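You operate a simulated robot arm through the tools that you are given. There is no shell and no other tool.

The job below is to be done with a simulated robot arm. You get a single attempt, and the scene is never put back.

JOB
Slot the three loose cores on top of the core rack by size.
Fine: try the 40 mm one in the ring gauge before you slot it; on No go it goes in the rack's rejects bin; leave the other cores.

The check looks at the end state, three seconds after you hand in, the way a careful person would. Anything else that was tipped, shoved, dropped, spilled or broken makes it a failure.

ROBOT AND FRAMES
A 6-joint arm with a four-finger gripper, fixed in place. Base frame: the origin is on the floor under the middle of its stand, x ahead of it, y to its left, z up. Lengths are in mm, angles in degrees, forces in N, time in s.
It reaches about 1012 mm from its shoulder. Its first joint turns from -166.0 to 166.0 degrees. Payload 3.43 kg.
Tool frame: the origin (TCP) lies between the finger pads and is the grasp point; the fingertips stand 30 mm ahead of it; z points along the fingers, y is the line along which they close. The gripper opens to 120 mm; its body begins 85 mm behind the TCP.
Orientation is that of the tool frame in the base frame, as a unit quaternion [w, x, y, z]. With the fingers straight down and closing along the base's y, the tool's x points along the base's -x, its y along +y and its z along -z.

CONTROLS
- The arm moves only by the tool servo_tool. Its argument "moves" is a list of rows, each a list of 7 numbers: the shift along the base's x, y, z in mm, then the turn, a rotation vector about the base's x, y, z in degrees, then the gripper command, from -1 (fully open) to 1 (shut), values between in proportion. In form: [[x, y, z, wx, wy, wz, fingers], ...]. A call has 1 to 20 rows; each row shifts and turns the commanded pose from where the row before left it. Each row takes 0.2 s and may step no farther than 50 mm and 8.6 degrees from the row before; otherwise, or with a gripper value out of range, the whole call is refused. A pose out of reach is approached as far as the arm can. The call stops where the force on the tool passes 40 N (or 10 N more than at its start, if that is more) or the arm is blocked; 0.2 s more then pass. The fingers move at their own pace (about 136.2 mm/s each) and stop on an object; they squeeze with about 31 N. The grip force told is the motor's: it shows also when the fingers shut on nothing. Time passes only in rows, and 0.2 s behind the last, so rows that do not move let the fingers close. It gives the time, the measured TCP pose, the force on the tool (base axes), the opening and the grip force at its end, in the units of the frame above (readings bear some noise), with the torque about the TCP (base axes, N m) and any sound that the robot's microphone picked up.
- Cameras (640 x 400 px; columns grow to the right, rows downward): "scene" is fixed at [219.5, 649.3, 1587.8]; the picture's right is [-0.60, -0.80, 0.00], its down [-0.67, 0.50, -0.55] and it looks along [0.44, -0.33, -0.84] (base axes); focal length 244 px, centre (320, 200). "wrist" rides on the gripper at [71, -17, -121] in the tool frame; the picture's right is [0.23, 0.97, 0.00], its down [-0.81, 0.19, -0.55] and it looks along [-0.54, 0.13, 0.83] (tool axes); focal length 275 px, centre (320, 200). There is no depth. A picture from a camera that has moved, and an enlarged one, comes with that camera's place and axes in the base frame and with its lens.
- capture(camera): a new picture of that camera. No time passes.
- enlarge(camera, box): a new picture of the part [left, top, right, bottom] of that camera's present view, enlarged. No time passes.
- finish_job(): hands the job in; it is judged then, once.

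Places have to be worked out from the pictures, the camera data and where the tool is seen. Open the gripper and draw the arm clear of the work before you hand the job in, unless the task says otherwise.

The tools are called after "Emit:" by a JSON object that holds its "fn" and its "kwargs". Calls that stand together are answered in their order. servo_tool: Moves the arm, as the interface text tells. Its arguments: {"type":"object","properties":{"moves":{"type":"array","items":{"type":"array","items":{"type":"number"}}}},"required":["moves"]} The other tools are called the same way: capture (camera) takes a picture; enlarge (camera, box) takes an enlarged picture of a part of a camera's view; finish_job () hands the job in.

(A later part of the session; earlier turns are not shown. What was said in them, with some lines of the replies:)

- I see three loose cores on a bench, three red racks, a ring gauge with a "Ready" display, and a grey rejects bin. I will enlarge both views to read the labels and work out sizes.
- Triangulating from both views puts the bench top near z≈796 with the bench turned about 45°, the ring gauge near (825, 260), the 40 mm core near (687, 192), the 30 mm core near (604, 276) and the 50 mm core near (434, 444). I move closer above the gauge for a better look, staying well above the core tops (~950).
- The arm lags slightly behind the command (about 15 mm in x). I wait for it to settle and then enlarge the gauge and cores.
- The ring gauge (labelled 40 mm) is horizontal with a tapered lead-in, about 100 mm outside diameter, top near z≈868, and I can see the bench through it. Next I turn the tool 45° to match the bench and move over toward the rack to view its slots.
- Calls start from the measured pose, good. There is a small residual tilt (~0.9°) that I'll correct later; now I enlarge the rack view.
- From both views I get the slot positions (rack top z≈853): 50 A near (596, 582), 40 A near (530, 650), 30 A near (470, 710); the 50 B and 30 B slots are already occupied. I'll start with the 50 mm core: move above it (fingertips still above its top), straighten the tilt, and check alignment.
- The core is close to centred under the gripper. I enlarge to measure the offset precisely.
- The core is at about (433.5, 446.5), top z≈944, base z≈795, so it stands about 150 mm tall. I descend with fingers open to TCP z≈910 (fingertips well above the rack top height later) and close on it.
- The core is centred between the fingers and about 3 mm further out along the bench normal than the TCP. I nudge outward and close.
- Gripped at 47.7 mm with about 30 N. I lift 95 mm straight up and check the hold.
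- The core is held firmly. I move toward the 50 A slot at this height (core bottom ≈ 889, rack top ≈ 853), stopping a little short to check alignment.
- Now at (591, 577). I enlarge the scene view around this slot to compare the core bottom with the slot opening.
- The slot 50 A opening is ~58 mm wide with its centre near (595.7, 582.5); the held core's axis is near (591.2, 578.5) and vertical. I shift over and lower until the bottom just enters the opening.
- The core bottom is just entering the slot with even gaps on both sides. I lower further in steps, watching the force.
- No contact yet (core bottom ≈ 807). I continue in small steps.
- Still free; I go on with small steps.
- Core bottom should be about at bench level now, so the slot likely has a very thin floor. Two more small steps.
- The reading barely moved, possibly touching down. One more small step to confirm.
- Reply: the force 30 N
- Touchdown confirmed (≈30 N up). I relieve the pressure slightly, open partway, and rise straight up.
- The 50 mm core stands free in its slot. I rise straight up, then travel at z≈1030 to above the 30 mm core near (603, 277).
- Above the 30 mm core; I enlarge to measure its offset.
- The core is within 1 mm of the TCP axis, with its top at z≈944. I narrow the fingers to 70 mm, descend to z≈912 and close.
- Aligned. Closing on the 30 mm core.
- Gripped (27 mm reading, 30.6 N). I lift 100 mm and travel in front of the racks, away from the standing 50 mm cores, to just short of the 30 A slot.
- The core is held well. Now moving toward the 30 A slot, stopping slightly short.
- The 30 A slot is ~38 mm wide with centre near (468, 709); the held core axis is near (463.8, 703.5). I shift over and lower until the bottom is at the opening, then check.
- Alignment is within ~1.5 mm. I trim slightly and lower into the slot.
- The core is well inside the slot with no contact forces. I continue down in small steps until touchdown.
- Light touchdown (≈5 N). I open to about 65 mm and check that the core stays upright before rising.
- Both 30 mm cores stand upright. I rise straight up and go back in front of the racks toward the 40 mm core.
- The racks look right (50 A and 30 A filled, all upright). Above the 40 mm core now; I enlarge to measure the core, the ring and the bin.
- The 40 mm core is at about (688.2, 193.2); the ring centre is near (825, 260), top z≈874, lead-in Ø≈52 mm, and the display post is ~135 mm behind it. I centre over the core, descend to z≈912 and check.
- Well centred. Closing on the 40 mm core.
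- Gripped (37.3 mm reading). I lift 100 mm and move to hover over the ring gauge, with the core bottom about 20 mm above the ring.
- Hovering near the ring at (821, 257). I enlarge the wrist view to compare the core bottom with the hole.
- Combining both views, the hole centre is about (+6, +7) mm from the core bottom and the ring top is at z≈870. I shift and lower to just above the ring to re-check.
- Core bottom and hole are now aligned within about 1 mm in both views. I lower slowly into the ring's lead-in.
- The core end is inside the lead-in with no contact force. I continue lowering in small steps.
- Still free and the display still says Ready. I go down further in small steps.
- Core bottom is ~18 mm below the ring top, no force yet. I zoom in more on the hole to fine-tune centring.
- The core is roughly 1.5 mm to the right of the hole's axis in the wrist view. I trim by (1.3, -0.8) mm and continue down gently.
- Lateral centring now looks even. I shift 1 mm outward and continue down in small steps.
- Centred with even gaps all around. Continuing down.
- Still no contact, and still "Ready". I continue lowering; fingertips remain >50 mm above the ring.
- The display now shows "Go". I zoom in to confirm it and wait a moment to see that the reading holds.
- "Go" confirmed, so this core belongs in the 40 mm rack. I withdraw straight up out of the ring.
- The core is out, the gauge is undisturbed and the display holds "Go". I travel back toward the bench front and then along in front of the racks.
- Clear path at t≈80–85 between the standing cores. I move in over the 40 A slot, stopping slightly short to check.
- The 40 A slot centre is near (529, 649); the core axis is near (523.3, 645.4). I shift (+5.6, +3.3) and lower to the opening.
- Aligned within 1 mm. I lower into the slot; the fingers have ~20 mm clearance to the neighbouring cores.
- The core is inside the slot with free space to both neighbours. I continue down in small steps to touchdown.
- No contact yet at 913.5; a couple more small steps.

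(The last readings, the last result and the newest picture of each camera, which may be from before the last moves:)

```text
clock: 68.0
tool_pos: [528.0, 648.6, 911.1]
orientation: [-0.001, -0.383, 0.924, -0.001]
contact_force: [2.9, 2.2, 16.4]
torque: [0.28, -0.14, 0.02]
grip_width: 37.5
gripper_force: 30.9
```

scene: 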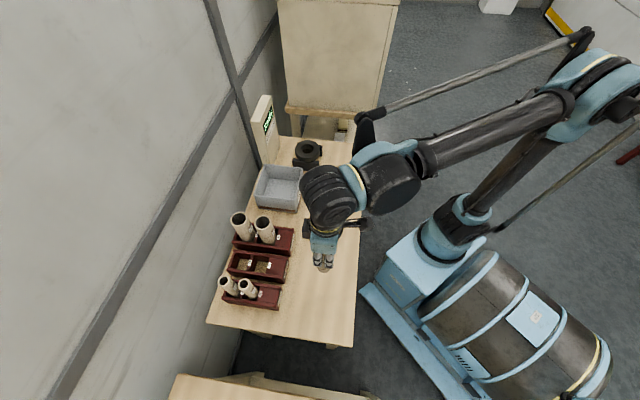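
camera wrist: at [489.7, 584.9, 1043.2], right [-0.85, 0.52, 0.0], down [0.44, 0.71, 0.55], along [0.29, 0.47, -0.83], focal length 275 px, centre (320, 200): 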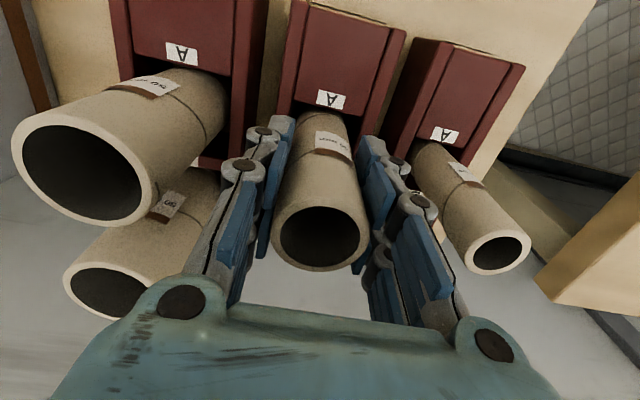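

Touchdown (≈16 N). I relieve slightly and open only to about 58 mm so the fingers stay clear of the neighbouring cores.

Emit:
{"fn": "servo_tool", "kwargs": {"moves": [[0, 0, 0.8, 0, 0, 0, 1], [0, 0, 0, 0, 0, 0, 0.3], [0, 0, 0, 0, 0, 0, 0.15], [0, 0, 0, 0, 0, 0, 0.05], [0, 0, 0, 0, 0, 0, 0.05]]}}

Emit:
{"fn": "capture", "kwargs": {"camera": "wrist"}}

Emit:
{"fn": "enlarge", "kwargs": {"camera": "scene", "box": [215, 205, 305, 310]}}

```text
clock: 69.2
tool_pos: [528.2, 648.8, 911.7]
orientation: [0.0, -0.382, 0.924, -0.001]
contact_force: [-0.1, 0.9, 0.0]
torque: [-0.05, -0.01, -0.01]
grip_width: 57.0
gripper_force: 0.1
```

```text
taken
camera wrist: at [489.8, 584.9, 1032.3], right [-0.85, 0.52, 0.0], down [0.44, 0.71, 0.55], along [0.29, 0.47, -0.83], focal length 275 px, centre (320, 200)
```

wrist: 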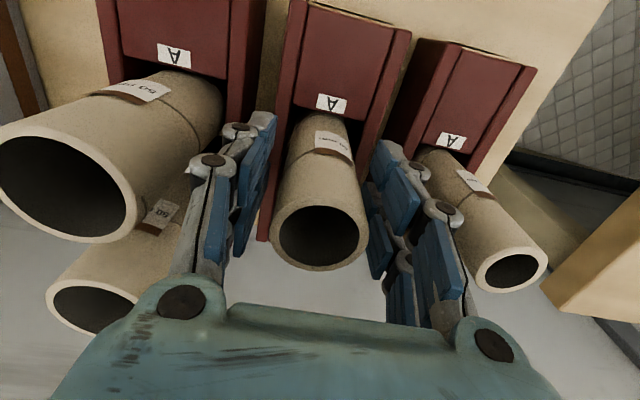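

```text
3.81 times, centred on (260, 258) of scene
camera zoom: at [219.5, 649.3, 1587.8], right [-0.6, -0.8, 0.0], down [-0.67, 0.5, -0.55], along [0.44, -0.33, -0.84], focal length 931 px, centre (549, -19)
```

zoom: 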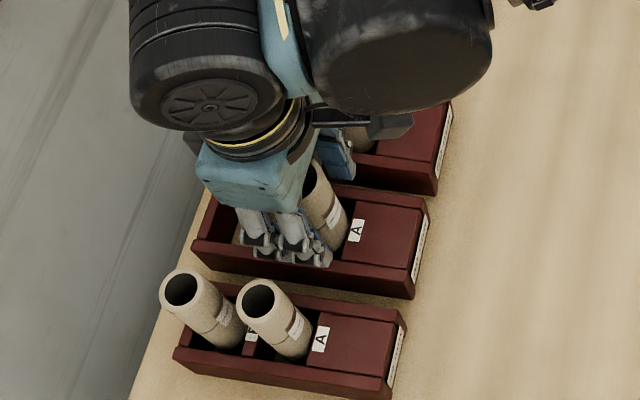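

Released, with the core standing freely between the fingers. I rise straight up.

Emit:
{"fn": "servo_tool", "kwargs": {"moves": [[0, 0, 10, 0, 0, 0, 0.05], [0, 0, 20, 0, 0, 0, 0.05], [0, 0, 30, 0, 0, 0, 0.05], [0, 0, 35, 0, 0, 0, 0.05], [0, 0, 40, 0, 0, 0, 0.05], [0, 0, 20, 0, 0, 0, 0.05], [0, 0, 0, 0, 0, 0, 0.05]]}}

Emit:
{"fn": "capture", "kwargs": {"camera": "wrist"}}

```text
clock: 70.8
tool_pos: [528.2, 648.8, 1067.9]
orientation: [0.0, -0.383, 0.924, -0.001]
contact_force: [-0.3, 0.5, 0.1]
torque: [-0.01, 0.0, -0.01]
grip_width: 57.1
gripper_force: 0.0
```

```text
taken
camera wrist: at [489.7, 585.5, 1187.5], right [-0.85, 0.52, 0.0], down [0.44, 0.71, 0.55], along [0.29, 0.47, -0.83], focal length 275 px, centre (320, 200)
```

wrist: 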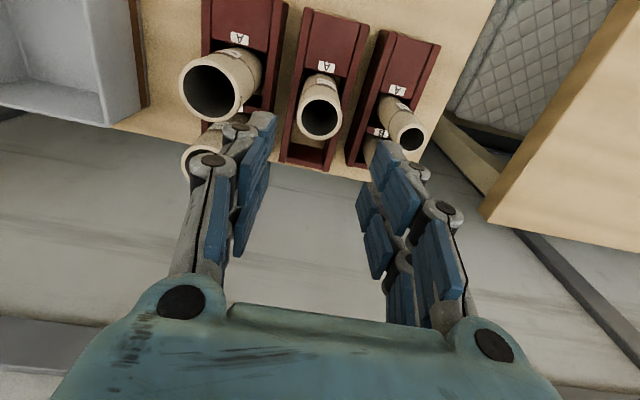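

All clear above the rack. I retreat toward the robot, open the gripper, and take final pictures.

Emit:
{"fn": "servo_tool", "kwargs": {"moves": [[-25, -25, 5, 0, 0, 0, 0.05], [-30, -30, 10, 0, 0, 0, -0.3], [-30, -30, 10, 0, 0, 0, -1], [-30, -30, 10, 0, 0, 0, -1], [-30, -30, 10, 0, 0, 0, -1], [-25, -25, 5, 0, 0, 0, -1], [0, 0, 0, 0, 0, 0, -1], [0, 0, 0, 0, 0, 0, -1]]}}

Emit:
{"fn": "capture", "kwargs": {"camera": "scene"}}

Emit:
{"fn": "enlarge", "kwargs": {"camera": "scene", "box": [215, 200, 305, 315]}}

Emit:
{"fn": "enlarge", "kwargs": {"camera": "scene", "box": [245, 85, 365, 215]}}

Emit:
{"fn": "capture", "kwargs": {"camera": "wrist"}}

```text
clock: 72.6
tool_pos: [358.3, 478.4, 1117.9]
orientation: [0.0, -0.382, 0.924, -0.001]
contact_force: [-0.2, -0.4, 0.8]
torque: [0.03, 0.01, 0.01]
grip_width: 120.0
gripper_force: 0.2
```

```text
taken
```

scene: 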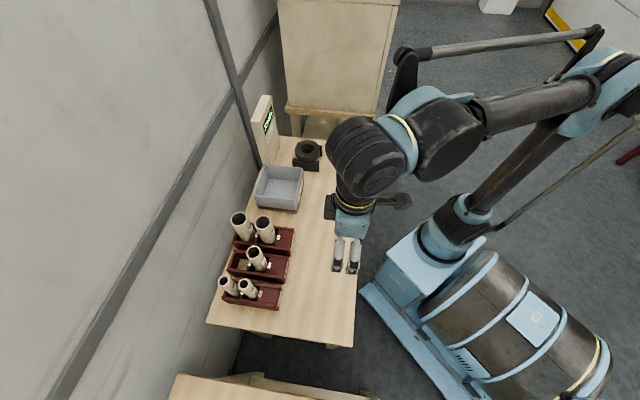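

```text
3.48 times, centred on (260, 258) of scene
camera zoom: at [219.5, 649.3, 1587.8], right [-0.6, -0.8, 0.0], down [-0.67, 0.5, -0.55], along [0.44, -0.33, -0.84], focal length 850 px, centre (529, 0)
```

zoom: 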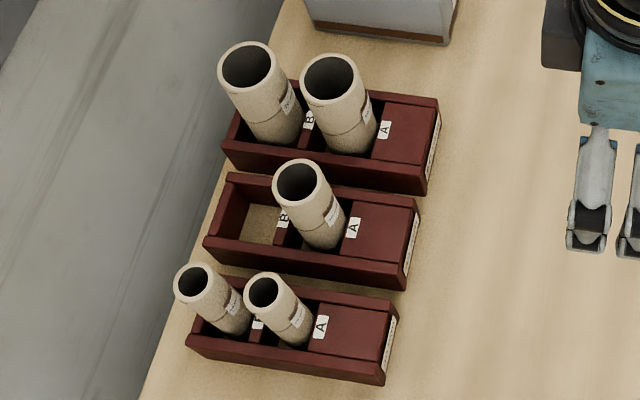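

```text
3.08 times, centred on (305, 150) of scene
camera zoom: at [219.5, 649.3, 1587.8], right [-0.6, -0.8, 0.0], down [-0.67, 0.5, -0.55], along [0.44, -0.33, -0.84], focal length 752 px, centre (366, 354)
```

zoom: 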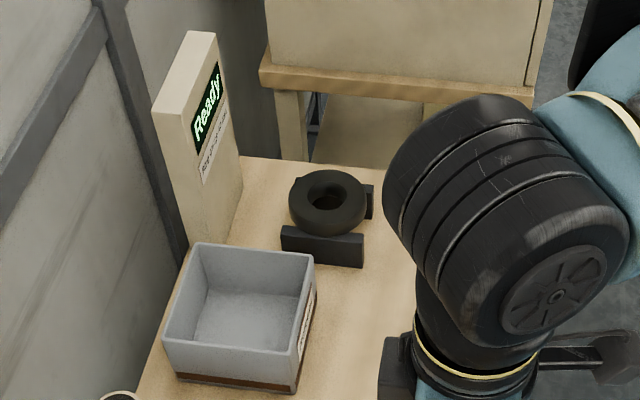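

```text
taken
camera wrist: at [320.3, 414.8, 1238.0], right [-0.85, 0.52, 0.0], down [0.44, 0.71, 0.55], along [0.29, 0.47, -0.83], focal length 275 px, centre (320, 200)
```

wrist: 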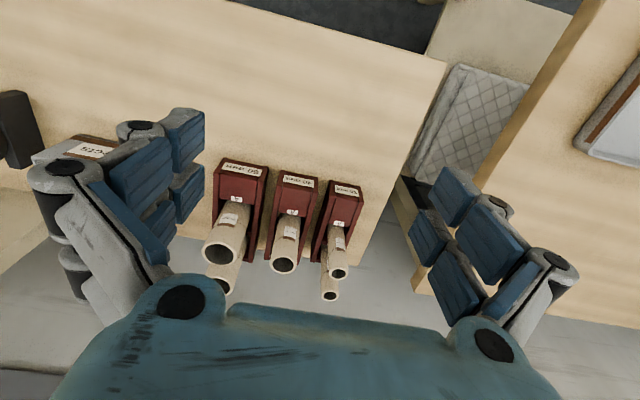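

All three cores stand upright in their size racks and the other cores, gauge and bin are untouched. There is a framed sheet at the right edge of the wrist view; I check it quickly before handing in.

Emit:
{"fn": "enlarge", "kwargs": {"camera": "wrist", "box": [560, 40, 640, 180]}}

Emit:
{"fn": "enlarge", "kwargs": {"camera": "wrist", "box": [190, 150, 380, 310]}}

```text
2.86 times, centred on (600, 110) of wrist
camera zoom: at [320.3, 414.8, 1238.0], right [-0.85, 0.52, 0.0], down [0.44, 0.71, 0.55], along [0.29, 0.47, -0.83], focal length 786 px, centre (-480, 457)
```

zoom: 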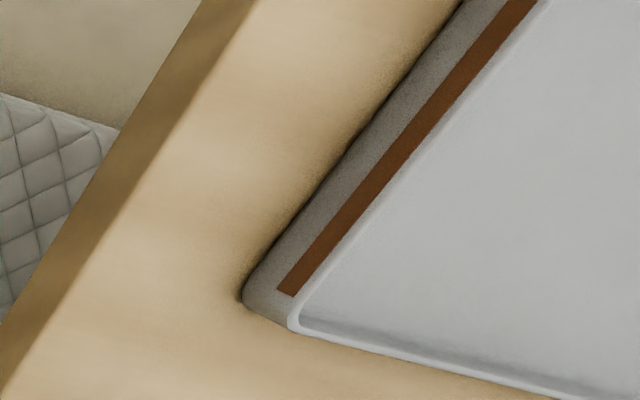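

```text
2.50 times, centred on (285, 230) of wrist
camera zoom: at [320.3, 414.8, 1238.0], right [-0.85, 0.52, 0.0], down [0.44, 0.71, 0.55], along [0.29, 0.47, -0.83], focal length 688 px, centre (408, 125)
```

zoom: 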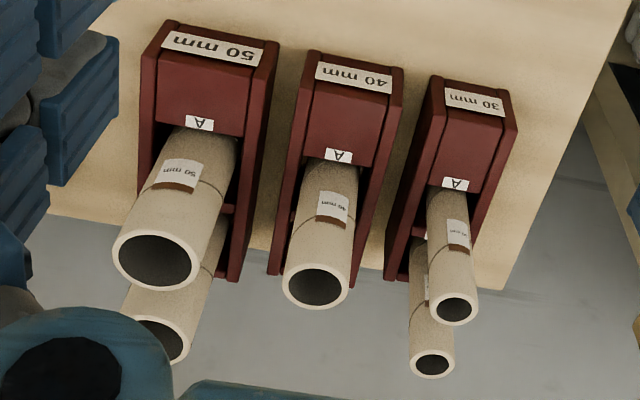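

The sheet is just an empty tray on a neighbouring bench. The 50, 40 (gauged "Go") and 30 mm cores are each in slot A of their rack, and the gripper is open and clear, so I hand the job in.

Emit:
{"fn": "finish_job", "kwargs": {}}

```text
The job is handed in.
```

I slotted all three loose cores by size and handed the job in. No result has come back yet.

- **50 mm core:** in slot A of the 50 mm rack.
- **40 mm core:** I tried it in the ring gauge first and the display read "Go". It went in slot A of the 40 mm rack, and the rejects bin was not used.
- **30 mm core:** in slot A of the 30 mm rack.

The cores already in the 50 mm and 30 mm B slots were left alone. In the last pictures every core stands upright, and the gauge and bin look undisturbed. The gripper is open and the arm is clear of the rack.
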